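You operate a simulated robot arm through the tools that you are given. There is no shell and no other tool.

The job below is to be done with a simulated robot arm. You get a single attempt, and the scene is never put back.

Task
Load the stock clay block into the clay tub and wheel the dolly into its bay.
Fine: free the dolly brake once the block is in; roll it to the stop; set the brake again; drop nothing.
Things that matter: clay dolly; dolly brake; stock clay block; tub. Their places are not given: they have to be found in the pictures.

Only the result counts: the job must be done as asked and must still hold three seconds after the hand-in. Knocking over, shifting, dropping, spilling or breaking anything else fails it.

Robot
A 6-joint arm with a two-finger gripper, fixed in place. Base frame: the origin is at the foot of the arm, x ahead of it, y to its left, z up. Lengths are in mm, angles in rad, forces in N, time in s.
Its first joint turns from -2.897 to 2.897 rad. Payload 3.43 kg.
Tool frame: the origin (TCP) lies between the finger pads and is the grasp point; the fingertips stand 20 mm ahead of it; z points along the fingers, y is the line along which they close. The gripper opens to 190 mm. The gripper's body begins 248 mm behind the TCP.
Orientation is told as [roll, pitch, yaw] about the base's x, y, z axes, in that order, counted from this pose: with the fingers straight down and closing along the base's y, the tool's x points along the base's -x, its y along +y and its z along -z.

Tools
- The arm moves only by the tool apply_moves. Its arguments are lists of equal length, an entry for each row: "travel": the shift along the tool's x, y, z in units of 25 mm (1.0 is 25 mm), a list of three; "delta_rot": the turn, a rotation vector about the tool's x, y, z in units of 6 degrees (1.0 is 6 degrees), a list of three. In form: {"travel": [[tx, ty, tz], ...], "delta_rot": [[wx, wy, wz], ...]}. A call has 1 to 20 rows; each row shifts and turns the commanded pose from where the row before left it, along the tool's axes as they then stand. "grip" is the gripper command, from -1 (fully open) to 1 (shut), values between in proportion, set as the call begins (left out, the last holds). A call with a number of a shift or a turn outside -1 to 1 is refused whole. A row lasts 0.2 s, in which the tool goes at most 50 mm and 0.15 rad; a call with a longer step from one row to the next is refused whole, and so is a gripper value outside its range. Where a pose cannot be reached the arm comes as near as it can. A force on the tool above 80 N (or 10 N above the force at the start of the call, whichever is more), or a blocked arm, ends the call early, and 0.2 s more pass. Each finger travels about 153 mm/s and halts on what it meets, pressing with about 30 N; the grip force reading is that of the motor and also rises with nothing between the fingers. The clock runs only during rows and for 0.2 s after the last one: add rows that do not move to give the fingers time. The reply holds the time, the measured pose of the TCP, the force on the tool along the base axes, the opening and the grip force, in the units named above and with some noise, with the torque about the TCP (base axes, N m) and any sound that the robot's microphone picked up.
- Cameras (640 x 400 px; columns grow to the right, rows downward): "scene" is fixed at [220.2, -648.5, 1298.9]; the picture's right is [-1.00, -0.09, 0.00], its down [-0.08, 0.97, -0.23] and it looks along [0.02, -0.22, -0.97] (base axes); focal length 214 px, centre (320, 200). "wrist" rides on the gripper at [70, -8, -288] in the tool frame; the picture's right is [0.12, 0.99, 0.00], its down [-0.96, 0.12, -0.25] and it looks along [-0.25, 0.03, 0.97] (tool axes); focal length 261 px, centre (320, 200).
- capture(camera): a new picture of that camera. It takes no simulated time.
- move_column(by): slides the trunk up (or, below 0, down) by that many mm; the arm rides with it, the base frame stays. It gives what a move gives, with no picture.
- probe_pixels(camera, pixels): for up to 12 pixels [column, row] of the newest picture of that camera ("zoom" is the newest enlarged one), the place [x, y, z] in the base frame of the surface seen there, good to about 3 mm. It takes no simulated time.
- close_up(camera, box): a new picture of the part [left, top, right, bottom] of that camera's present view, enlarged. It takes no simulated time.
- close_job(): hands the job in; it is judged then, once.

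Leave the gripper open and the arm clear of the work at the hand-in unless told otherwise.

The tools are called after "Request:" as name(argument=value, ...) on one line, values as JSON. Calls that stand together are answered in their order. apply_moves: Moves the arm, as the interface text tells. Its arguments: {"type":"object","properties":{"travel":{"type":"array"},"delta_rot":{"type":"array"},"grip":{"type":"number"}},"required":["travel","delta_rot"]} The other tools are called the same way: move_column (by) slides the trunk up or down; capture (camera) takes a picture; probe_pixels (camera, pixels) gives the place of the surface under pixels of a picture; close_up (camera, box) takes an enlarged picture of a part of a camera's view; close_job () hands the job in.

At the start:

```text
t: 0.0
tcp_pos: [438.3, -680.2, 1055.7]
ee_rot: [0.001, -0.001, 0.001]
force: [0.2, -0.2, 0.1]
wrist_torque: [-0.02, 0.02, -0.02]
gripper_width: 190.0
grip_force: 0.1
trunk travel left (down, up): [-200.0, 240.0]
```

scene: 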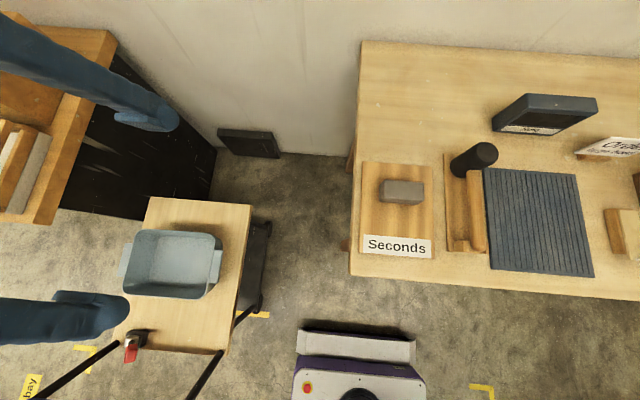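
wrist: 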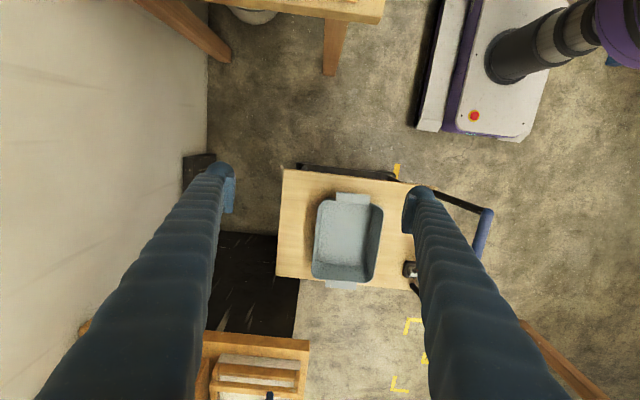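

The scene shows a wooden dolly with a grey-blue tub around (170,265), a red brake lever at (132,345), and a bench on the right with a "Seconds" board carrying a grey block at (402,190). On the left, a shelf holds more block-like items at (20,170). I'll take new pictures and enlarge these areas to find the stock block.

Request:
capture(camera="scene")

Request:
close_up(camera="scene", box=[0, 0, 200, 230])

Request:
close_up(camera="scene", box=[0, 180, 300, 400])

Request:
close_up(camera="scene", box=[340, 40, 640, 310])

Request:
close_up(camera="wrist", box=[160, 100, 560, 400])

```text
taken
```

scene: 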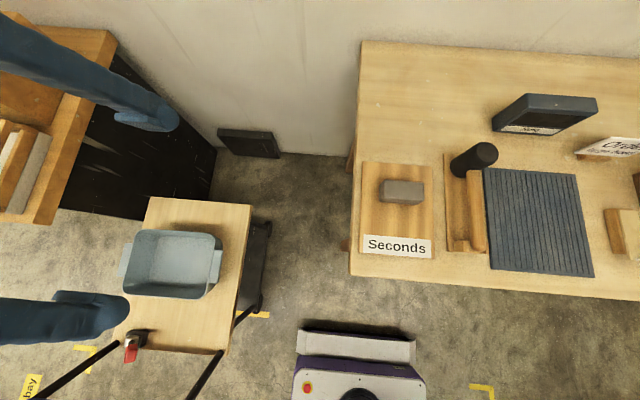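

```text
1.74 times, centred on (100, 115) of scene
```

zoom: 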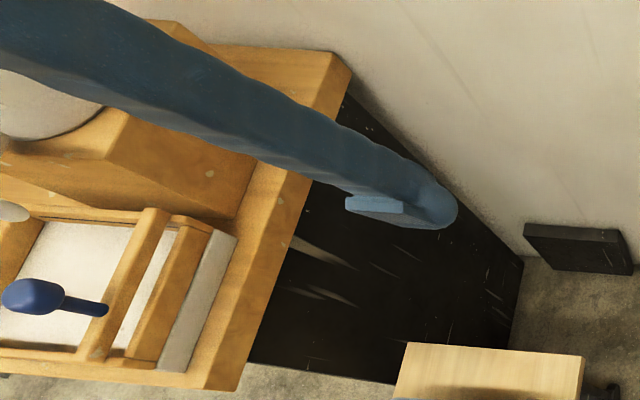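

```text
1.82 times, centred on (150, 290) of scene
```

zoom: 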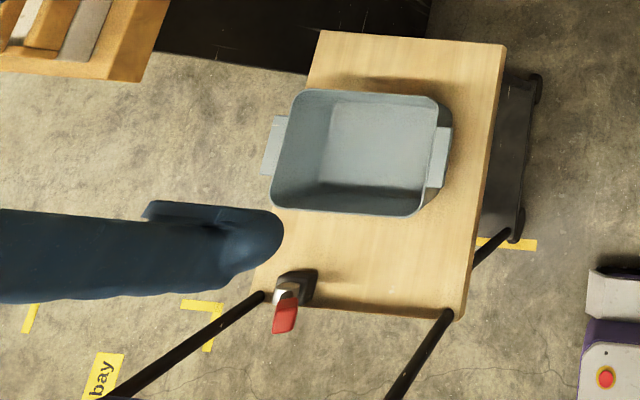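

```text
1.48 times, centred on (490, 175) of scene
```

zoom: 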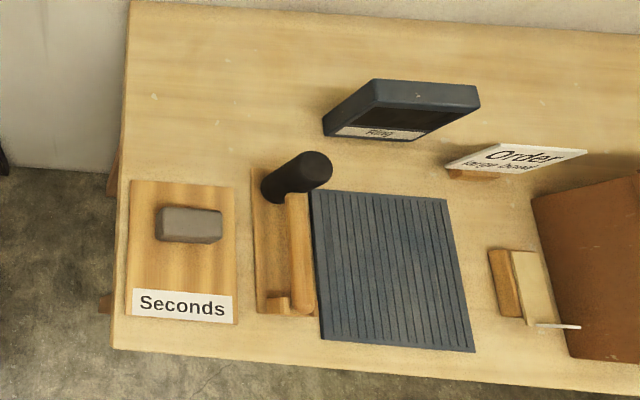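

```text
1.33 times, centred on (360, 250) of wrist
```

zoom: 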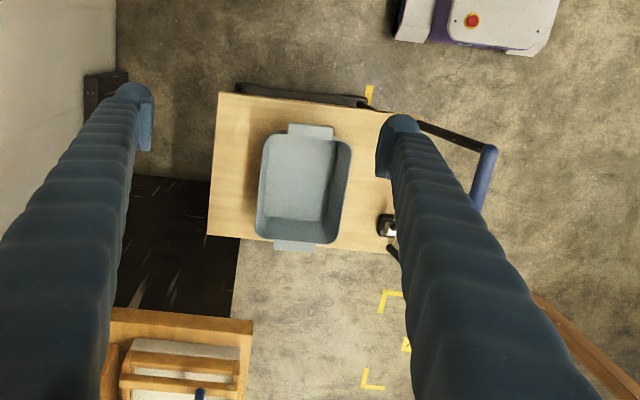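

On the bench there is an "Order" sign, a labelled black box, and the "Seconds" board, which may be holding a decoy. I'll enlarge the signs and the items on the bench's right side and probe some points.

Request:
close_up(camera="scene", box=[560, 120, 640, 170])

Request:
close_up(camera="scene", box=[480, 80, 610, 150])

Request:
close_up(camera="scene", box=[560, 180, 640, 280])

Request:
close_up(camera="scene", box=[350, 140, 500, 260])

Request:
close_up(camera="scene", box=[90, 300, 190, 400])

Request:
probe_pixels(camera="scene", pixels=[[402, 185], [402, 200], [370, 240], [300, 240], [170, 265], [245, 210], [150, 200], [132, 352], [136, 335], [85, 352], [260, 315], [28, 385]])

```text
8.00 times, centred on (600, 145) of scene
```

zoom: 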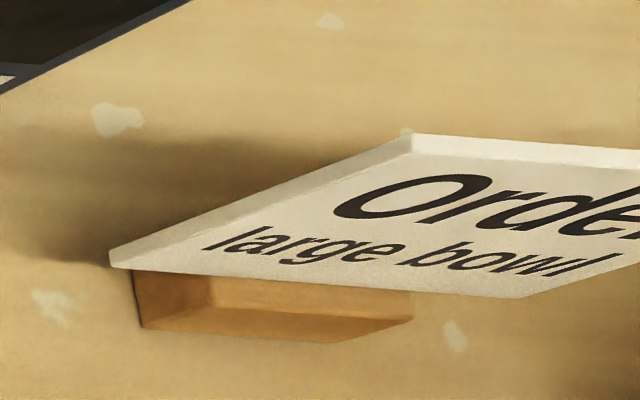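

```text
4.92 times, centred on (545, 115) of scene
```

zoom: 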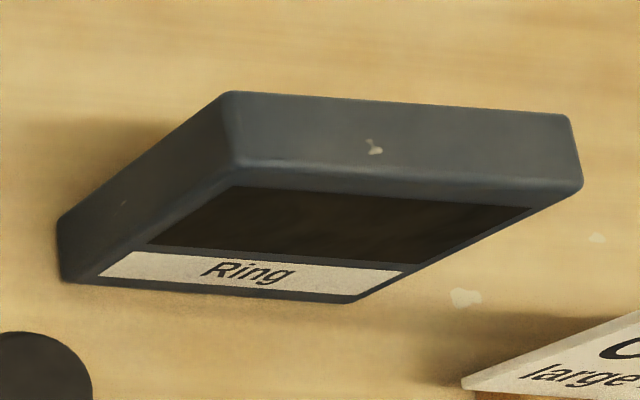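

```text
4.00 times, centred on (600, 230) of scene
```

zoom: 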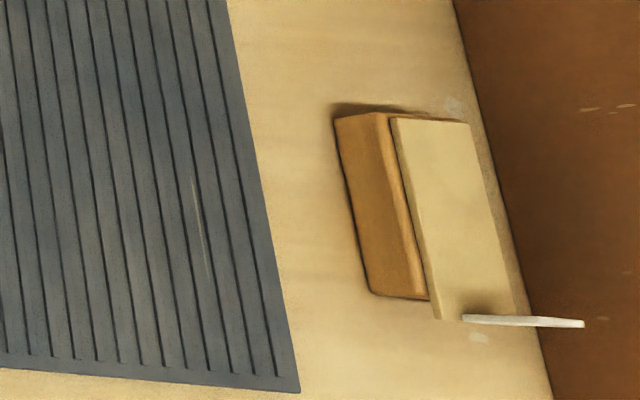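

```text
3.33 times, centred on (425, 200) of scene
```

zoom: 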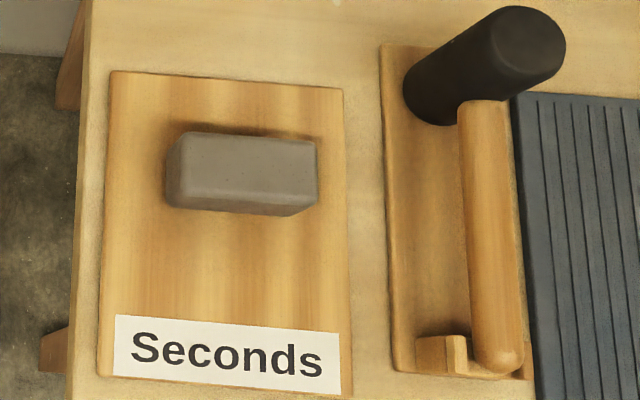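

```text
4.00 times, centred on (140, 350) of scene
```

zoom: 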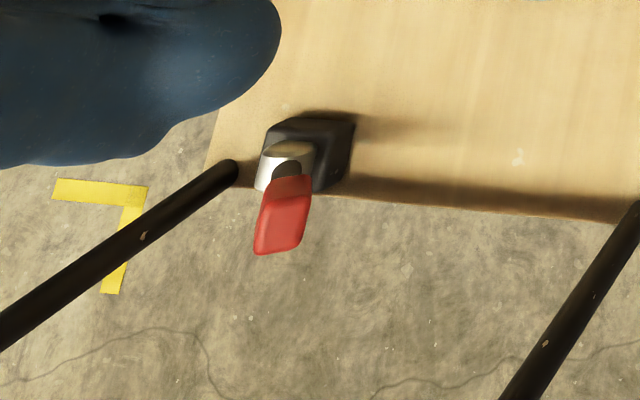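

```text
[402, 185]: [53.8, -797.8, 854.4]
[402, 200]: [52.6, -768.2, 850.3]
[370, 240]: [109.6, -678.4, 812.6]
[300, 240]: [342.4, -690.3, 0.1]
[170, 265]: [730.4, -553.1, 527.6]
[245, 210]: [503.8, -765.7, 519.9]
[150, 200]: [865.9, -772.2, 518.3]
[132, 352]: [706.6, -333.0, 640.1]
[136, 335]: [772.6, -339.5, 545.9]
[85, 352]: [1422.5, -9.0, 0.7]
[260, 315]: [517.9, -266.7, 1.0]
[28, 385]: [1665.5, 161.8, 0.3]
```

The "Seconds" block at about (53.8, -797.8, 854) is clearly marked as seconds, so it may not be the stock block. I'll probe the left-hand shelf and other wrist-view places, then look around with the wrist camera.

Request:
probe_pixels(camera="scene", pixels=[[35, 165], [15, 165], [25, 150], [8, 155], [60, 180], [90, 80], [40, 100], [245, 140], [160, 180], [30, 215], [530, 200], [485, 390]])

Request:
capture(camera="wrist")

Request:
close_up(camera="wrist", box=[180, 300, 340, 400])

Request:
close_up(camera="wrist", box=[360, 140, 520, 400])

Request:
probe_pixels(camera="wrist", pixels=[[345, 240], [320, 220], [360, 300], [280, 180], [278, 270], [410, 270], [490, 220], [250, 340], [260, 370], [410, 325], [395, 380], [540, 350]])

```text
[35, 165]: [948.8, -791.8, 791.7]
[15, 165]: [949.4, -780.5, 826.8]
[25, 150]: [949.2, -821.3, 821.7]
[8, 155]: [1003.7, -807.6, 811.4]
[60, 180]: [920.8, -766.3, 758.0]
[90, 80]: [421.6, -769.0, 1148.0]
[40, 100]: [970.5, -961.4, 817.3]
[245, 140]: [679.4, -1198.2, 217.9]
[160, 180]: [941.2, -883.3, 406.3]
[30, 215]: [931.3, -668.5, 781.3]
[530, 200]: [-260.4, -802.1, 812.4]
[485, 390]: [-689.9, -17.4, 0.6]
```

```text
taken
```

wrist: 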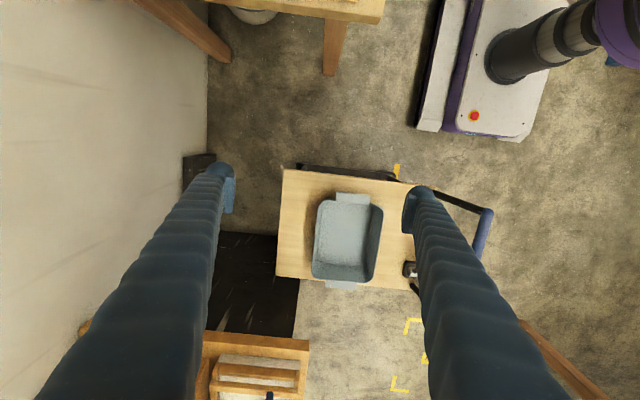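

```text
4.00 times, centred on (260, 350) of wrist
```

zoom: 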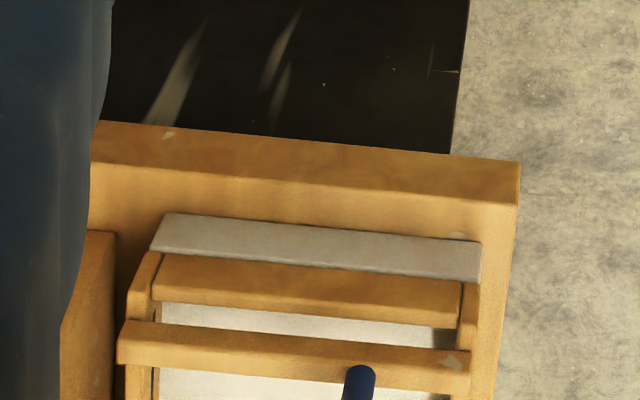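

```text
1.54 times, centred on (440, 270) of wrist
```

zoom: 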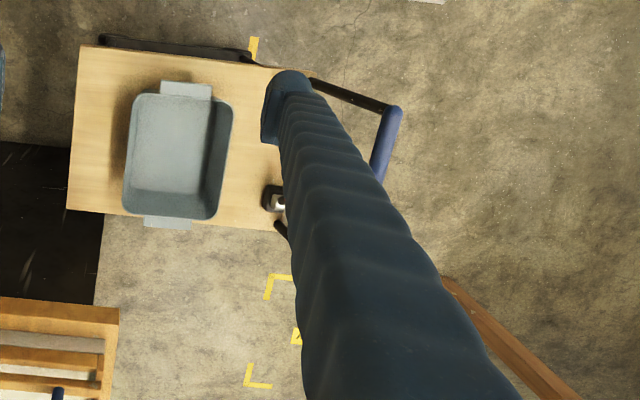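

```text
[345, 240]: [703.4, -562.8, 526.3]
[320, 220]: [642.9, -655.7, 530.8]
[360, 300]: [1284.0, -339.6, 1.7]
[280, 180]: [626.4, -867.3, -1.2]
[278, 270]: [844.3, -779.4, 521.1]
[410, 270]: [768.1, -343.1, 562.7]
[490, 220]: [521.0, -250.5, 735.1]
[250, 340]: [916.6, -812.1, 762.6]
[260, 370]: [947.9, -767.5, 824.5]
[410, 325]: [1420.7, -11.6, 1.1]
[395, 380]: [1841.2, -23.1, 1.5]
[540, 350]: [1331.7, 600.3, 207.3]
```

I can't see a "stock" label yet. Floor brackets near (1420,-11) and (1841,-23) and the "bay" label at (1665,162) put the dolly's bay in the +x/+y direction. At this height the arm is clear, so I'll move it toward +y and +x to see what lies ahead and to the left of the base.

Request:
apply_moves(travel=[[-0.3, 1, 0], [-0.3, 1, 0], [-0.3, 1, 0], [-0.3, 1, 0], [-0.3, 1, 0], [-0.3, 1, 0], [-0.3, 1, 0], [-0.3, 1, 0], [-0.3, 1, 0], [-0.3, 1, 0], [-0.3, 1, 0], [-0.3, 1, 0], [-0.3, 1, 0], [-0.3, 1, 0], [-0.3, 1, 0], [-0.3, 1, 0], [-0.3, 1, 0], [-0.3, 1, 0], [-0.3, 1, 0], [-0.3, 1, 0]], delta_rot=[[0, 0, 0], [0, 0, 0], [0, 0, 0], [0, 0, 0], [0, 0, 0], [0, 0, 0], [0, 0, 0], [0, 0, 0], [0, 0, 0], [0, 0, 0], [0, 0, 0], [0, 0, 0], [0, 0, 0], [0, 0, 0], [0, 0, 0], [0, 0, 0], [0, 0, 0], [0, 0, 0], [0, 0, 0], [0, 0, 0]])

Request:
capture(camera="wrist")

Request:
capture(camera="scene")

```text
t: 4.2
tcp_pos: [588.3, -178.8, 1056.9]
ee_rot: [0.0, 0.001, 0.0]
force: [-0.1, -0.2, -0.2]
wrist_torque: [-0.03, -0.01, 0.0]
gripper_width: 189.6
grip_force: 0.1
trunk travel left (down, up): [-200.0, 240.0]
```

```text
taken
```

wrist: 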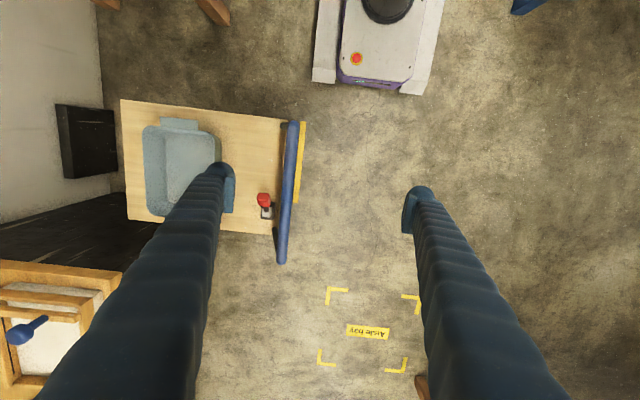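

```text
taken
```

scene: 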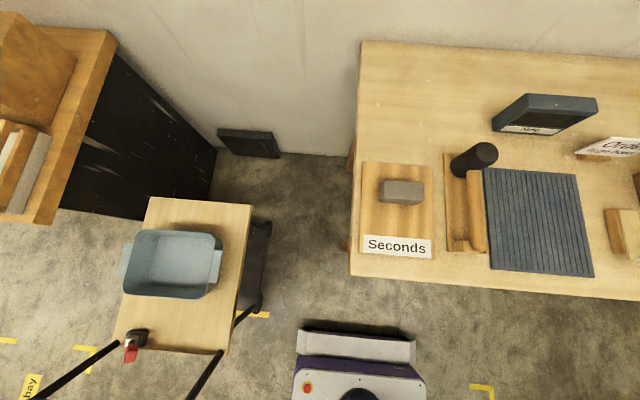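

In the wrist view the floor label reads "Aisle bay" at (368,332), and the dolly's blue handle is at (288,190). There's a yellow strip on the floor by the handle and a black block at the wall at (85,140). I'll zoom in on these.

Request:
close_up(camera="wrist", box=[300, 270, 440, 400])

Request:
close_up(camera="wrist", box=[100, 80, 340, 280])

Request:
close_up(camera="wrist", box=[0, 80, 140, 220])

Request:
close_up(camera="wrist", box=[0, 240, 160, 400])

Request:
close_up(camera="scene", box=[0, 0, 120, 240])

Request:
probe_pixels(camera="wrist", pixels=[[368, 332], [335, 293], [302, 160], [288, 190], [282, 255], [265, 198], [267, 212], [85, 140], [420, 385], [25, 330], [200, 10], [130, 215]])

```text
3.08 times, centred on (370, 335) of wrist
```

zoom: 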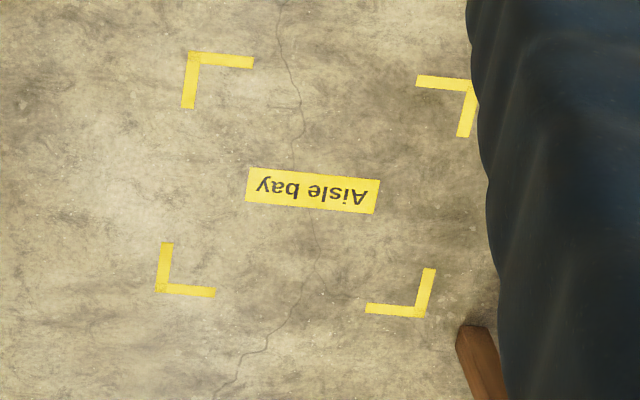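

```text
2.00 times, centred on (220, 180) of wrist
```

zoom: 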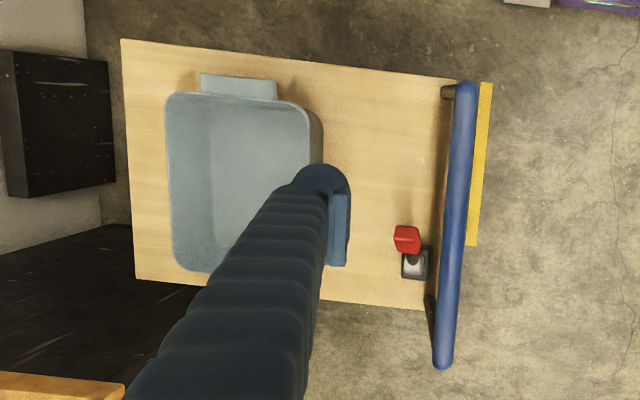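

```text
2.86 times, centred on (70, 150) of wrist
```

zoom: 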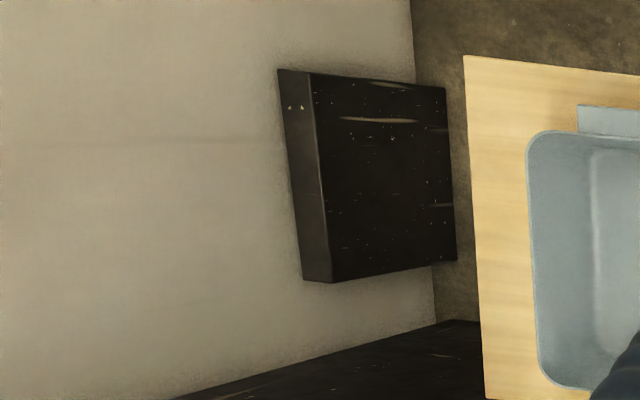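

```text
2.50 times, centred on (80, 320) of wrist
```

zoom: 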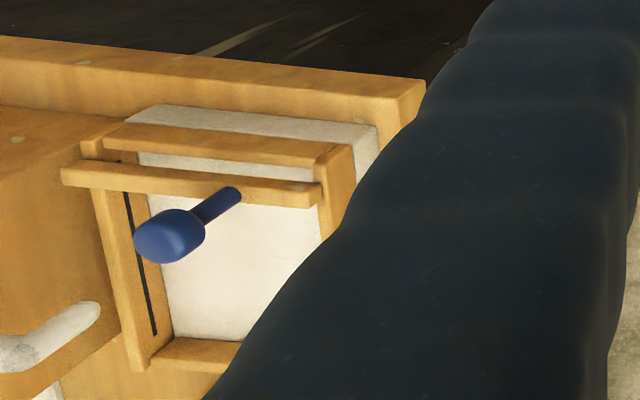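

```text
1.67 times, centred on (60, 120) of scene
```

zoom: 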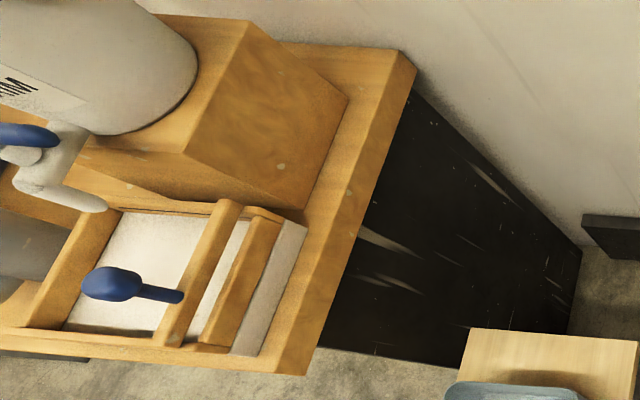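

```text
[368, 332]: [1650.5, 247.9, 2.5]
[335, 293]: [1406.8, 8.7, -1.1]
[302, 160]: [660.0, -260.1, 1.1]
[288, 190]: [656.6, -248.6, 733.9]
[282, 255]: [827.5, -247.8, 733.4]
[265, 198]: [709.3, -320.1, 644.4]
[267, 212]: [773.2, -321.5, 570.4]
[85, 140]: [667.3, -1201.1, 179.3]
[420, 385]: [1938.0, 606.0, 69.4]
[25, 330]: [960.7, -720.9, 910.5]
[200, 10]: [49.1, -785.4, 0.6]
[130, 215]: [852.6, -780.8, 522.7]
```

The cabinet on the left (x≈950, y≈-700 to -960) holds a machine with a pale cylinder and a wire-cutting frame with a blue handle. The black plate on the wall at (667,-1200,180) looks like a bumper stop. I'll raise the trunk for a better overview, then move back over the dolly side to look at the cabinet and floor.

Request:
move_column(by=220)

Request:
apply_moves(travel=[[0, -1, 0], [0, -1, 0], [0, -1, 0], [0, -1, 0], [0, -1, 0], [0, -1, 0], [0, -1, 0], [0, -1, 0], [0, -1, 0], [0, -1, 0], [0, -1, 0], [0, -1, 0], [0, -1, 0], [0, -1, 0]], delta_rot=[[0, 0, 0], [0, 0, 0], [0, 0, 0], [0, 0, 0], [0, 0, 0], [0, 0, 0], [0, 0, 0], [0, 0, 0], [0, 0, 0], [0, 0, 0], [0, 0, 0], [0, 0, 0], [0, 0, 0], [0, 0, 0]])

Request:
capture(camera="wrist")

Request:
capture(camera="scene")

```text
t: 6.5
tcp_pos: [589.5, -178.6, 1275.2]
ee_rot: [-0.001, 0.002, 0.0]
force: [0.4, 0.5, 0.0]
wrist_torque: [-0.02, 0.03, 0.04]
gripper_width: 190.0
grip_force: 0.1
trunk travel left (down, up): [-420.0, 20.0]
```

```text
t: 9.5
tcp_pos: [589.9, -530.6, 1276.3]
ee_rot: [0.001, 0.002, 0.0]
force: [0.2, 0.6, -0.1]
wrist_torque: [0.07, -0.01, 0.04]
gripper_width: 189.9
grip_force: 0.0
trunk travel left (down, up): [-420.0, 20.0]
```

```text
taken
```

wrist: 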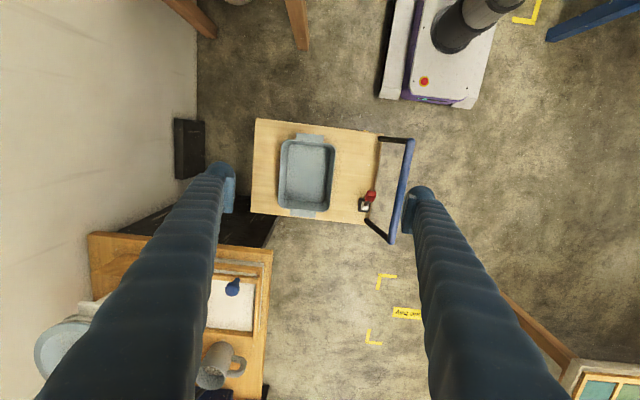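

```text
taken
```

scene: 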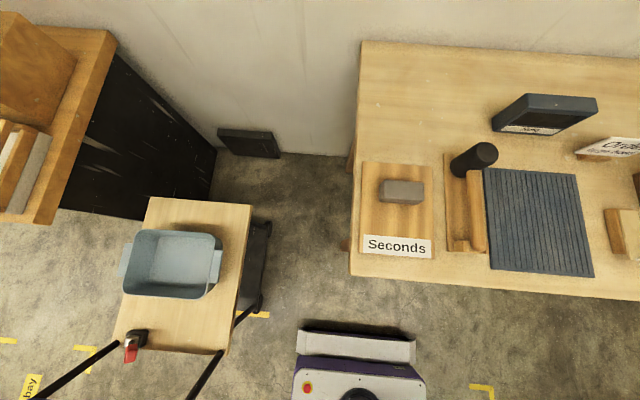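

The view now shows another frame-like thing at the lower right (605,385), a blue post and a yellow bracket at the top right (530,10). Before deciding which block is stock I'll survey the rest of the room, moving the raised arm around to +y and yawing along with it.

Request:
apply_moves(travel=[[0, 1, 0], [0, 1, 0], [0, 1, 0], [0, 1, 0], [0, 1, 0], [0, 1, 0], [0, 1, 0], [0, 1, 0], [0, 1, 0], [0, 1, 0], [0, 1, 0], [0, 1, 0], [0, 1, 0], [0, 1, 0], [0, 1, 0], [0, 1, 0], [0, 1, 0], [0, 1, 0], [0, 1, 0], [0, 1, 0]], delta_rot=[[0, 0, 0], [0, 0, 0], [0, 0, 0], [0, 0, 0], [0, 0, 0], [0, 0, 0], [0, 0, 0], [0, 0, 0], [0, 0, 0], [0, 0, 0], [0, 0, 0], [0, 0, 0], [0, 0, 0], [0, 0, 0], [0, 0, 0], [0, 0, 0], [0, 0, 0], [0, 0, 0], [0, 0, 0], [0, 0, 0]])

Request:
capture(camera="wrist")

```text
t: 13.7
tcp_pos: [589.3, -29.1, 1275.2]
ee_rot: [-0.002, 0.0, -0.001]
force: [0.3, -0.2, 0.5]
wrist_torque: [-0.05, -0.01, 0.0]
gripper_width: 190.3
grip_force: 0.1
trunk travel left (down, up): [-420.0, 20.0]
```

```text
taken
```

wrist: 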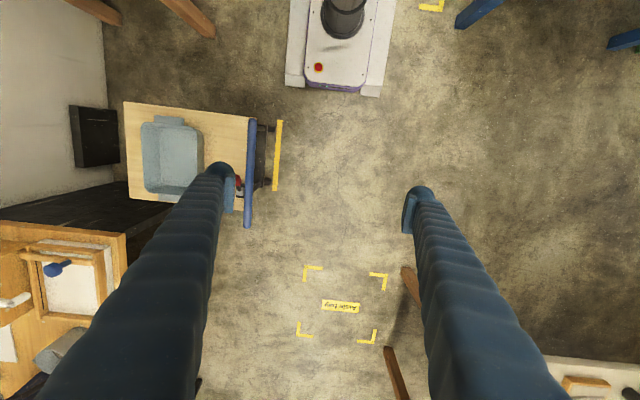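

Beyond the aisle bay there's a white-topped table at the lower right (590,385). I'll keep going counter-clockwise around the base.

Request:
apply_moves(travel=[[0, 1, 0], [0, 1, 0], [0, 1, 0], [0, 1, 0], [0, 1, 0], [0, 1, 0], [0, 1, 0], [0, 1, 0], [0, 1, 0], [0, 1, 0], [0, 1, 0], [0, 1, 0], [0, 1, 0], [0, 1, 0], [0, 1, 0], [0, 1, 0], [0, 1, 0], [0, 1, 0], [0, 1, 0], [0, 1, 0]], delta_rot=[[0, 0, -0.4], [0, 0, -0.4], [0, 0, -0.4], [0, 0, -0.4], [0, 0, -0.4], [0, 0, -0.4], [0, 0, -0.4], [0, 0, -0.4], [0, 0, -0.4], [0, 0, -0.4], [0, 0, -0.4], [0, 0, -0.4], [0, 0, -0.4], [0, 0, -0.4], [0, 0, -0.4], [0, 0, -0.4], [0, 0, -0.4], [0, 0, -0.4], [0, 0, -0.4], [0, 0, -0.4]])

Request:
capture(camera="wrist")

```text
t: 18.1
tcp_pos: [423.4, 391.3, 1259.3]
ee_rot: [0.001, 0.031, 0.776]
force: [1.3, 0.9, -0.5]
wrist_torque: [-0.04, 0.02, 0.03]
gripper_width: 189.9
grip_force: 0.0
trunk travel left (down, up): [-420.0, 20.0]
stopped in row 20: the arm was blocked; the commanded pose is now the measured one
```

```text
taken
```

wrist: 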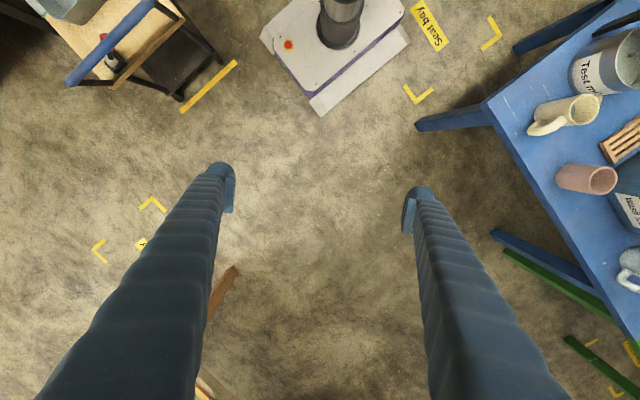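

The arm was stopped near a joint limit, with no contact force. I can now see a blue table with mugs and a "Test mix" bucket on the right, a "Seat bay" label at the top, and another bay at the lower right. I'll zoom in on these.

Request:
close_up(camera="wrist", box=[480, 0, 640, 200])

Request:
close_up(camera="wrist", box=[480, 180, 640, 400])

Request:
close_up(camera="wrist", box=[0, 0, 260, 140])

Request:
probe_pixels(camera="wrist", pixels=[[558, 180], [570, 110], [430, 25], [215, 80], [180, 108], [236, 63], [590, 150], [340, 5]])

```text
2.00 times, centred on (560, 100) of wrist
```

zoom: 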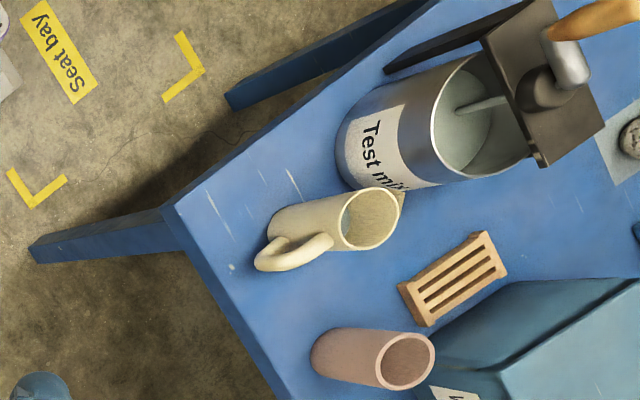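

```text
1.82 times, centred on (560, 290) of wrist
```

zoom: 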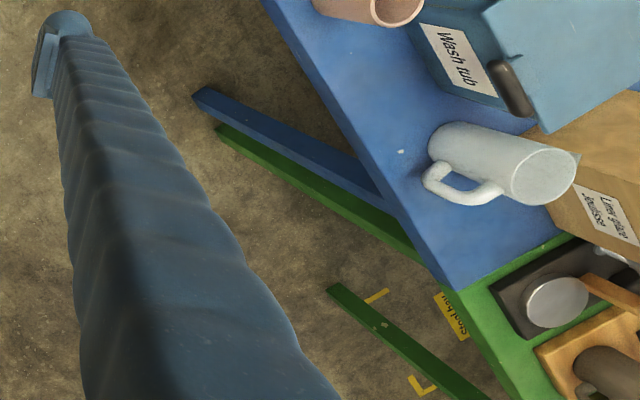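

```text
2.46 times, centred on (130, 70) of wrist
```

zoom: 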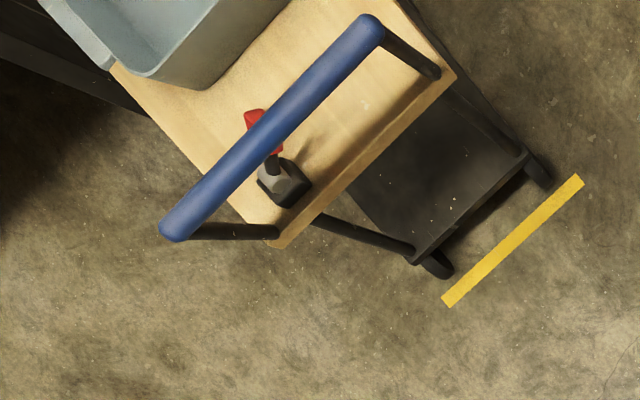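

```text
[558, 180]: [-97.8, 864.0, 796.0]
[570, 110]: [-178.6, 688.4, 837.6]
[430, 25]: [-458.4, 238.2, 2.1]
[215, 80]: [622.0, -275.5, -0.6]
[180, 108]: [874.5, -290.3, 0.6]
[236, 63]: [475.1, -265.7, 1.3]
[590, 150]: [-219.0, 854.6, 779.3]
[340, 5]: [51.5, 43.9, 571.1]
```

There are more bays ("Seat bay", "Stool bay") and a blue table with buckets, a "Wash tub" and mugs. The yellow floor line by the dolly runs from x≈475 to 875 at y≈-270. I'll back out to a larger radius, fix the tilt, and keep surveying around the blue and green tables.

Request:
apply_moves(travel=[[-1, 0, 0], [-1, 0, 0], [-1, 0, 0], [-1, 0, 0], [-1, 0, 0], [0, 1, 0], [0, 1, 0], [0, 1, 0], [0, 1, 0], [0, 1, 0], [0, 1, 0], [0, 1, 0], [0, 1, 0], [0, 1, 0], [0, 1, 0], [0, 1, 0], [0, 1, 0], [0, 1, 0], [0, 1, 0]], delta_rot=[[0, -0.3, 0], [0, 0, 0], [0, 0, 0], [0, 0, 0], [0, 0, 0], [0, 0, -0.35], [0, 0, -0.35], [0, 0, -0.35], [0, 0, -0.35], [0, 0, -0.35], [0, 0, -0.35], [0, 0, -0.35], [0, 0, -0.35], [0, 0, -0.35], [0, 0, -0.35], [0, 0, -0.35], [0, 0, -0.35], [0, 0, -0.35], [0, 0, -0.35]])

Request:
capture(camera="wrist")

```text
t: 22.0
tcp_pos: [248.7, 615.4, 1163.1]
ee_rot: [-0.002, 0.145, 1.224]
force: [0.9, 1.0, -0.8]
wrist_torque: [-0.09, -0.16, 0.03]
gripper_width: 190.1
grip_force: 0.1
trunk travel left (down, up): [-420.0, 20.0]
stopped in row 19: the arm was blocked; the commanded pose is now the measured one
```

```text
taken
```

wrist: 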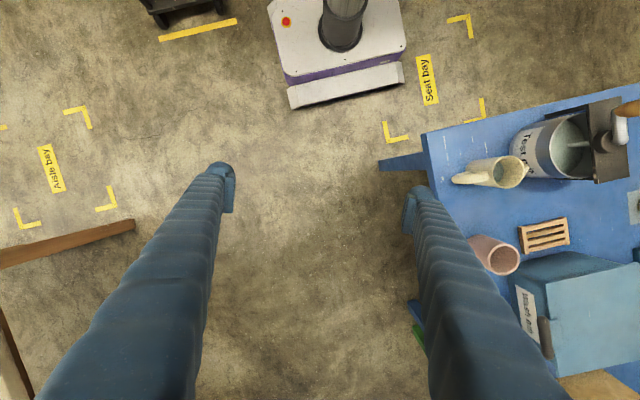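

I was at the upper edge of the reach (it came down to z=1163 and tilted). I'll pull in, level out, and continue around over the gap toward the blue table at a safe height, with the tips above z≈1130.

Request:
apply_moves(travel=[[1, 0, 0], [1, 0, 0], [1, 0, 0], [0, 0, -1], [0, 0, -0.5], [0, 1, 0], [0, 1, 0], [0, 1, 0], [0, 1, 0], [0, 1, 0], [0, 1, 0], [0, 1, 0], [0, 1, 0], [0, 1, 0], [0, 1, 0], [0, 1, 0], [0, 1, 0]], delta_rot=[[0, -0.7, 0], [0, -0.68, 0], [0, 0, 0], [0, 0, 0], [0, 0, 0], [0, 0, -0.42], [0, 0, -0.42], [0, 0, -0.42], [0, 0, -0.42], [0, 0, -0.42], [0, 0, -0.42], [0, 0, -0.42], [0, 0, -0.42], [0, 0, -0.42], [0, 0, -0.42], [0, 0, -0.42], [0, 0, -0.42]])

Request:
capture(camera="wrist")

```text
t: 22.8
tcp_pos: [218.3, 506.2, 1083.9]
ee_rot: [-0.003, 0.152, 1.209]
force: [-0.4, 0.3, -0.4]
wrist_torque: [-0.04, 0.03, 0.01]
gripper_width: 189.9
grip_force: 0.0
trunk travel left (down, up): [-420.0, 20.0]
stopped in row 3: the arm was blocked; the commanded pose is now the measured one
```

```text
taken
```

wrist: 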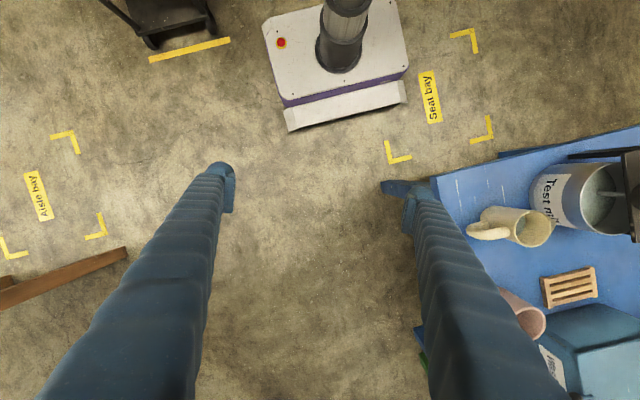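

The arm settled lower (z=1084) and keeps a tilt of 0.152 rad, so it seems to be against a joint limit. I'll try levelling the tool while moving outward to see what frees it. The floor below is clear and the nearest item (the blue table) is at the right of the view.

Request:
apply_moves(travel=[[-1, 0, 0], [-1, 0, 0], [-1, 0, 0], [-1, 0, 0]], delta_rot=[[0, -0.36, 0], [0, -0.36, 0], [0, -0.36, 0], [0, -0.36, 0]])

```text
t: 23.8
tcp_pos: [252.4, 596.7, 1073.5]
ee_rot: [-0.003, 0.002, 1.21]
force: [0.0, 0.0, -0.3]
wrist_torque: [-0.01, 0.02, 0.03]
gripper_width: 190.0
grip_force: 0.1
trunk travel left (down, up): [-420.0, 20.0]
```

Level again at R≈648 mm, z≈1073. Before passing near the blue table, I'll probe the heights of things on it.

Request:
capture(camera="wrist")

Request:
probe_pixels(camera="wrist", pixels=[[560, 190], [620, 190], [635, 150], [590, 270], [540, 320], [490, 130], [620, 320], [500, 230]])

```text
taken
```

wrist: 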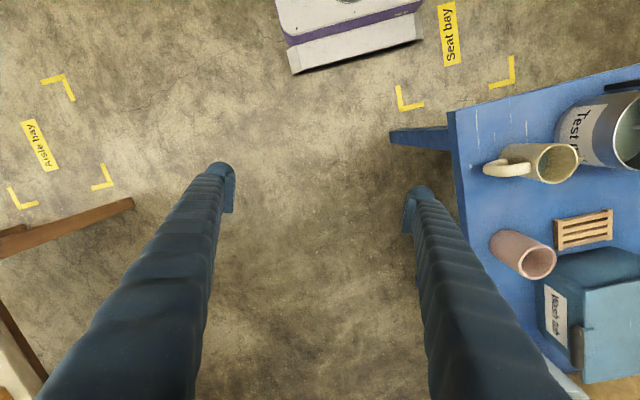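

```text
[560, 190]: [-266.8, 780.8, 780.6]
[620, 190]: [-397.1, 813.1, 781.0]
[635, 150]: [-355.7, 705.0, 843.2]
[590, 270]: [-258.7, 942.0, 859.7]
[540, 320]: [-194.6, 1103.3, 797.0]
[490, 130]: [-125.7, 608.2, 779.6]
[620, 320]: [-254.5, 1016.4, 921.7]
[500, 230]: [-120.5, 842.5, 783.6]
```

The table top is at 780, with items up to about 920. With the tips at 1053 I can carry on counter-clockwise above the table.

Request:
apply_moves(travel=[[0, 1, 0], [0, 1, 0], [0, 1, 0], [0, 1, 0], [0, 1, 0], [0, 1, 0], [0, 1, 0], [0, 1, 0], [0, 1, 0], [0, 1, 0], [0, 1, 0], [0, 1, 0]], delta_rot=[[0, 0, -0.37], [0, 0, -0.37], [0, 0, -0.37], [0, 0, -0.37], [0, 0, -0.37], [0, 0, -0.37], [0, 0, -0.37], [0, 0, -0.37], [0, 0, -0.37], [0, 0, -0.37], [0, 0, -0.37], [0, 0, -0.37]])

Request:
capture(camera="wrist")

```text
t: 26.6
tcp_pos: [-20.1, 632.1, 1052.3]
ee_rot: [-0.002, 0.04, 1.645]
force: [0.2, -0.4, -0.3]
wrist_torque: [-0.05, 0.12, -0.03]
gripper_width: 190.0
grip_force: 0.0
trunk travel left (down, up): [-420.0, 20.0]
stopped in row 12: the arm was blocked; the commanded pose is now the measured one
```

```text
taken
```

wrist: 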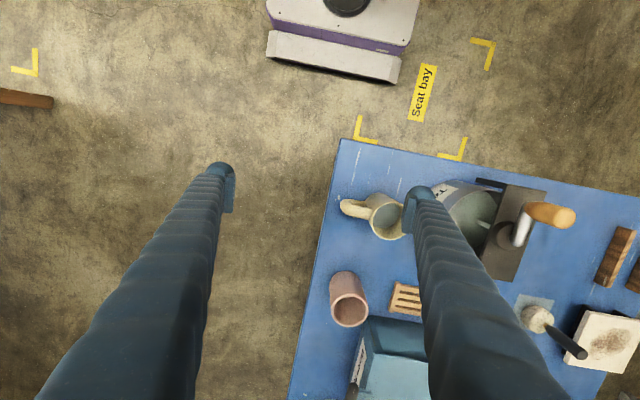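

Blocked again without any force, as the lateral limit tightens here. This view shows a bucket with a lever press, dark bars, a square slab and a whisk-like tool on the blue table. I'll zoom and probe these.

Request:
close_up(camera="wrist", box=[420, 160, 640, 400])

Request:
close_up(camera="wrist", box=[280, 130, 480, 400])

Request:
probe_pixels(camera="wrist", pixels=[[610, 340], [615, 255], [545, 212], [535, 320], [405, 300], [345, 305], [380, 350]])

```text
1.67 times, centred on (530, 280) of wrist
```

zoom: 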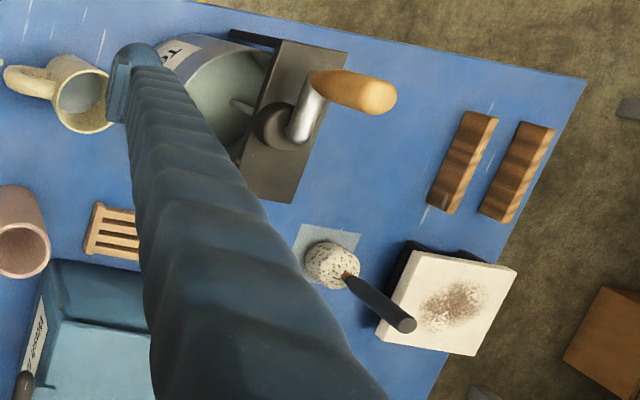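

```text
1.48 times, centred on (380, 265) of wrist
```

zoom: 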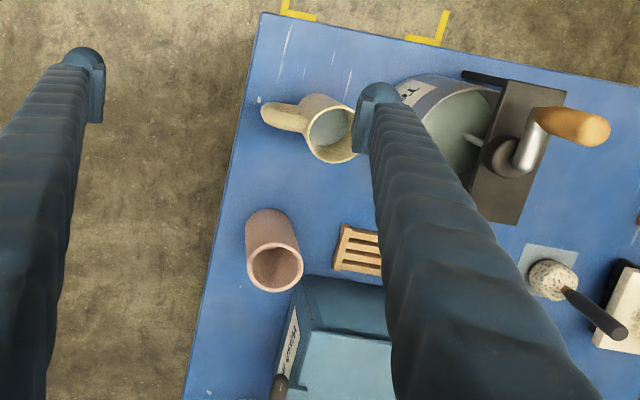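

```text
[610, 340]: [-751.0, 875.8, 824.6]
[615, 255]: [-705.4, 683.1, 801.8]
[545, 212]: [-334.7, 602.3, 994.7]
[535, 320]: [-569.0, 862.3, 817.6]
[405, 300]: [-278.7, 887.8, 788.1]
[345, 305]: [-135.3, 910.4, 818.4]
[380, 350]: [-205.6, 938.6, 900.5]
```

Nothing on the blue table is a stock clay block, only mugs, tiles and a slab. The lever handle there tops out at z≈995, well below my path back. The long bench on the -y side runs past the right edge of the scene view, so I'll swing back clockwise to look at it.

Request:
apply_moves(travel=[[0, -1, 0], [0, -1, 0], [0, -1, 0], [0, -1, 0], [0, -1, 0], [0, -1, 0], [0, -1, 0], [0, -1, 0], [0, -1, 0], [0, -1, 0], [0, -1, 0], [0, -1, 0], [0, -1, 0], [0, -1, 0], [0, -1, 0], [0, -1, 0], [0, -1, 0], [0, -1, 0], [0, -1, 0], [0, -1, 0]], delta_rot=[[0, -0.38, 0.37], [0, 0, 0.37], [0, 0, 0.37], [0, 0, 0.37], [0, 0, 0.37], [0, 0, 0.37], [0, 0, 0.37], [0, 0, 0.37], [0, 0, 0.37], [0, 0, 0.37], [0, 0, 0.37], [0, 0, 0.37], [0, 0, 0.37], [0, 0, 0.37], [0, 0, 0.37], [0, 0, 0.37], [0, 0, 0.37], [0, 0, 0.37], [0, 0, 0.37], [0, 0, 0.37]])

Request:
apply_moves(travel=[[0, -1, 0], [0, -1, 0], [0, -1, 0], [0, -1, 0], [0, -1, 0], [0, -1, 0], [0, -1, 0], [0, -1, 0], [0, -1, 0], [0, -1, 0], [0, -1, 0], [0, -1, 0], [0, -1, 0], [0, -1, 0], [0, -1, 0], [0, -1, 0], [0, -1, 0], [0, -1, 0], [0, -1, 0], [0, -1, 0]], delta_rot=[[0, 0, 0.37], [0, 0, 0.37], [0, 0, 0.37], [0, 0, 0.37], [0, 0, 0.37], [0, 0, 0.37], [0, 0, 0.37], [0, 0, 0.37], [0, 0, 0.37], [0, 0, 0.37], [0, 0, 0.37], [0, 0, 0.37], [0, 0, 0.37], [0, 0, 0.37], [0, 0, 0.37], [0, 0, 0.37], [0, 0, 0.37], [0, 0, 0.37], [0, 0, 0.37], [0, 0, 0.37]])

```text
t: 30.8
tcp_pos: [444.8, 490.2, 1054.8]
ee_rot: [0.0, -0.007, 0.873]
force: [-0.4, -1.8, 0.2]
wrist_torque: [0.05, 0.04, -0.01]
gripper_width: 190.1
grip_force: 0.1
trunk travel left (down, up): [-420.0, 20.0]
```

```text
t: 35.0
tcp_pos: [681.1, 63.4, 1052.3]
ee_rot: [0.005, -0.003, 0.098]
force: [-0.3, -0.7, -1.0]
wrist_torque: [0.06, 0.02, -0.04]
gripper_width: 190.0
grip_force: 0.0
trunk travel left (down, up): [-420.0, 20.0]
```

Back at (681, 63). I'll continue clockwise toward the -y bench.

Request:
apply_moves(travel=[[0, -1, 0], [0, -1, 0], [0, -1, 0], [0, -1, 0], [0, -1, 0], [0, -1, 0], [0, -1, 0], [0, -1, 0], [0, -1, 0], [0, -1, 0], [0, -1, 0], [0, -1, 0], [0, -1, 0], [0, -1, 0], [0, -1, 0], [0, -1, 0], [0, -1, 0], [0, -1, 0], [0, -1, 0], [0, -1, 0]], delta_rot=[[0, 0, 0.37], [0, 0, 0.37], [0, 0, 0.37], [0, 0, 0.37], [0, 0, 0.37], [0, 0, 0.37], [0, 0, 0.37], [0, 0, 0.37], [0, 0, 0.37], [0, 0, 0.37], [0, 0, 0.37], [0, 0, 0.37], [0, 0, 0.37], [0, 0, 0.37], [0, 0, 0.37], [0, 0, 0.37], [0, 0, 0.37], [0, 0, 0.37], [0, 0, 0.37], [0, 0, 0.37]])

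Request:
capture(camera="wrist")

```text
t: 39.1
tcp_pos: [548.2, -404.5, 1050.9]
ee_rot: [0.007, 0.001, -0.678]
force: [0.3, 0.2, 0.3]
wrist_torque: [0.0, -0.02, -0.03]
gripper_width: 190.0
grip_force: 0.0
trunk travel left (down, up): [-420.0, 20.0]
```

```text
taken
```

wrist: 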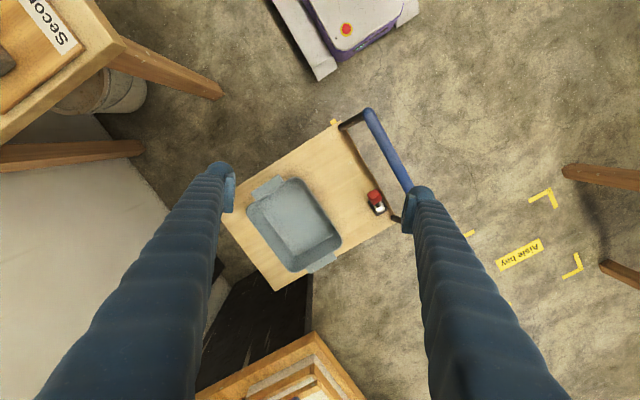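

There's a pail under the bench at (110,95). I'll continue clockwise to view the bench.

Request:
apply_moves(travel=[[0, -1, 0], [0, -1, 0], [0, -1, 0], [0, -1, 0], [0, -1, 0], [0, -1, 0], [0, -1, 0], [0, -1, 0], [0, -1, 0], [0, -1, 0], [0, -1, 0], [0, -1, 0], [0, -1, 0], [0, -1, 0], [0, -1, 0], [0, -1, 0], [0, -1, 0], [0, -1, 0], [0, -1, 0], [0, -1, 0]], delta_rot=[[0, 0, 0.37], [0, 0, 0.37], [0, 0, 0.37], [0, 0, 0.37], [0, 0, 0.37], [0, 0, 0.37], [0, 0, 0.37], [0, 0, 0.37], [0, 0, 0.37], [0, 0, 0.37], [0, 0, 0.37], [0, 0, 0.37], [0, 0, 0.37], [0, 0, 0.37], [0, 0, 0.37], [0, 0, 0.37], [0, 0, 0.37], [0, 0, 0.37], [0, 0, 0.37], [0, 0, 0.37]])

Request:
capture(camera="wrist")

```text
t: 43.4
tcp_pos: [127.3, -650.3, 1048.7]
ee_rot: [0.005, 0.005, -1.452]
force: [0.3, 0.5, -0.9]
wrist_torque: [0.03, -0.05, 0.0]
gripper_width: 189.9
grip_force: 0.1
trunk travel left (down, up): [-420.0, 20.0]
```

```text
taken
```

wrist: 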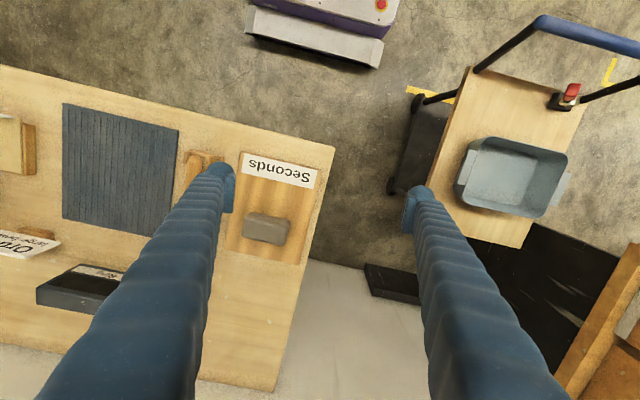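

The bench items are coming into view. I'll probe their heights before moving over them.

Request:
probe_pixels(camera="wrist", pixels=[[10, 245], [90, 285], [25, 150], [265, 228], [120, 170], [195, 170], [10, 130], [390, 280], [420, 90], [415, 140]])

Request:
close_up(camera="wrist", box=[0, 60, 340, 320])

Request:
close_up(camera="wrist", box=[360, 60, 640, 320])

```text
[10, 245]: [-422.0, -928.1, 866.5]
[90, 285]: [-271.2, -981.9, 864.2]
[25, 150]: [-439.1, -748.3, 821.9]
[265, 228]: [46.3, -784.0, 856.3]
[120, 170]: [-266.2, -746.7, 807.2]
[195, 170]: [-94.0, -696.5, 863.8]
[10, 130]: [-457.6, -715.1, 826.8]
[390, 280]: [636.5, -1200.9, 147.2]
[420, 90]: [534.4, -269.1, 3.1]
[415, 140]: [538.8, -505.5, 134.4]
```

```text
1.54 times, centred on (170, 190) of wrist
```

zoom: 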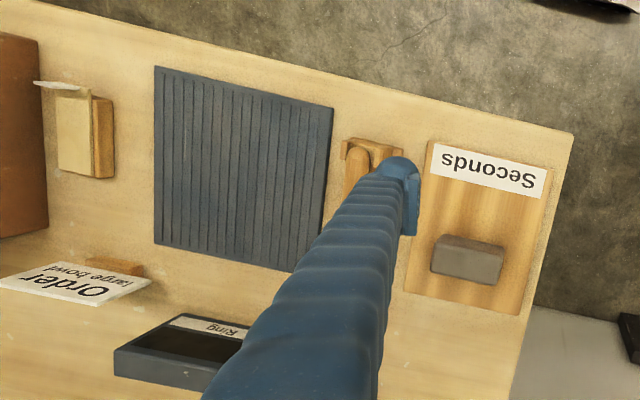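

```text
1.54 times, centred on (500, 190) of wrist
```

zoom: 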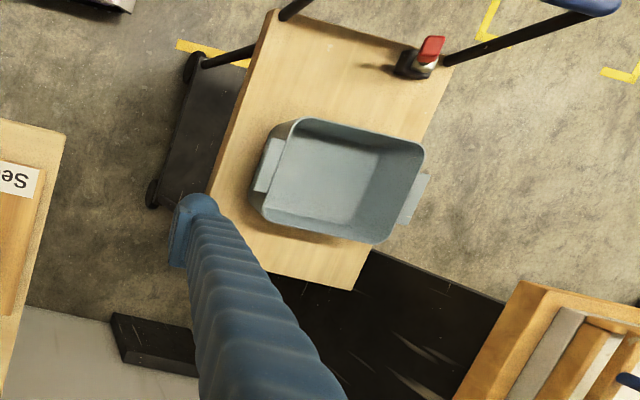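

A brown box stands at the bench's left edge in this view. I'll continue clockwise in a shorter step to see beyond it.

Request:
apply_moves(travel=[[0, -1, 0], [0, -1, 0], [0, -1, 0], [0, -1, 0], [0, -1, 0], [0, -1, 0], [0, -1, 0], [0, -1, 0], [0, -1, 0], [0, -1, 0]], delta_rot=[[0, 0, 0.37], [0, 0, 0.37], [0, 0, 0.37], [0, 0, 0.37], [0, 0, 0.37], [0, 0, 0.37], [0, 0, 0.37], [0, 0, 0.37], [0, 0, 0.37], [0, 0, 0.37]])

Request:
capture(camera="wrist")

```text
t: 45.5
tcp_pos: [-123.0, -638.2, 1047.0]
ee_rot: [0.002, 0.007, -1.84]
force: [-0.5, 0.4, 0.5]
wrist_torque: [0.01, -0.06, 0.04]
gripper_width: 189.8
grip_force: 0.0
trunk travel left (down, up): [-420.0, 20.0]
```

```text
taken
```

wrist: 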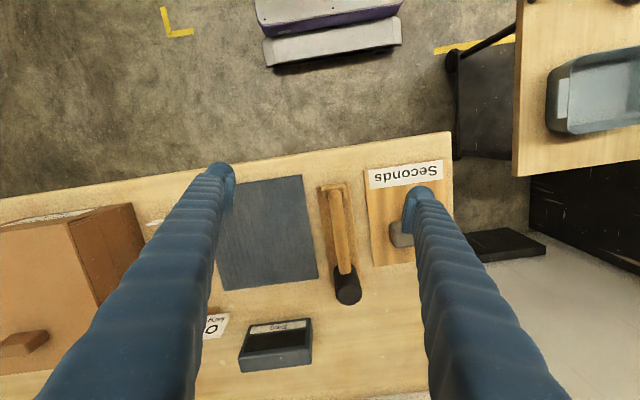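

There's a mallet on a tray, the ribbed mat, the Order sign, and a large brown box with a block-shaped knob at (25,345), possibly a lidded box. I'll zoom and probe.

Request:
close_up(camera="wrist", box=[0, 180, 240, 400])

Request:
probe_pixels(camera="wrist", pixels=[[25, 340], [50, 280], [120, 240], [90, 215], [35, 300], [80, 350], [330, 200], [348, 285], [455, 60], [500, 240]])

```text
1.82 times, centred on (120, 290) of wrist
```

zoom: 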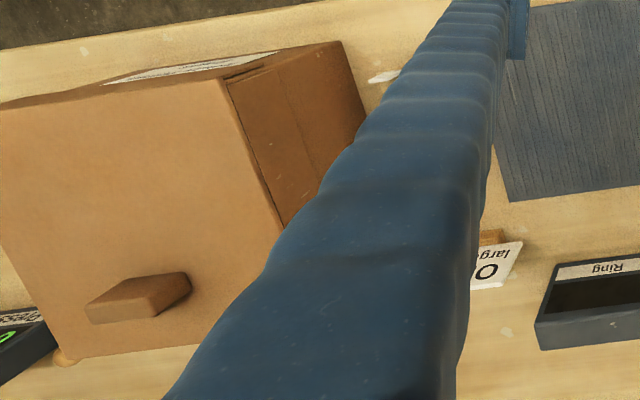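

```text
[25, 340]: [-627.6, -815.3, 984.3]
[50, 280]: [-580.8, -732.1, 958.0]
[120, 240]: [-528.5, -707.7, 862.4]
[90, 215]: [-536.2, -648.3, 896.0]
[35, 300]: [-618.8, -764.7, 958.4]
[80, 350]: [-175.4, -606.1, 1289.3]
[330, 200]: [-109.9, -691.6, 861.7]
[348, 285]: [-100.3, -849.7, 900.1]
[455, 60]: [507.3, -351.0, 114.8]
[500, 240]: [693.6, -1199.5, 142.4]
```

It's a lidded box (top at z≈958, knob at 984) with a label on its front face, and to its left something with a green display. I'll raise a bit and go further clockwise to read it.

Request:
apply_moves(travel=[[0, 0, -1], [0, 0, -1], [0, 0, -1], [0, -1, 0], [0, -1, 0], [0, -1, 0], [0, -1, 0], [0, -1, 0], [0, -1, 0], [0, -1, 0], [0, -1, 0], [0, -1, 0], [0, -1, 0]], delta_rot=[[0, 0, 0], [0, 0, 0], [0, 0, 0], [0, 0, 0.37], [0, 0, 0.37], [0, 0, 0.37], [0, 0, 0.37], [0, 0, 0.37], [0, 0, 0.37], [0, 0, 0.37], [0, 0, 0.37], [0, 0, 0.37], [0, 0, 0.37]])

Request:
capture(camera="wrist")

```text
t: 48.4
tcp_pos: [-344.7, -530.7, 1123.2]
ee_rot: [0.0, 0.007, -2.227]
force: [0.4, 0.2, -0.1]
wrist_torque: [0.0, -0.08, 0.03]
gripper_width: 190.3
grip_force: 0.0
trunk travel left (down, up): [-420.0, 20.0]
```

```text
taken
```

wrist: 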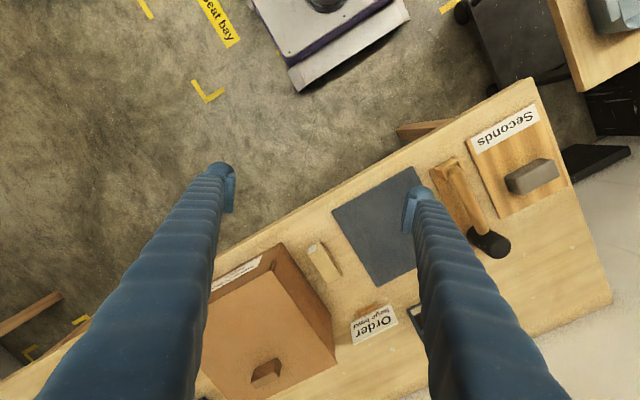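

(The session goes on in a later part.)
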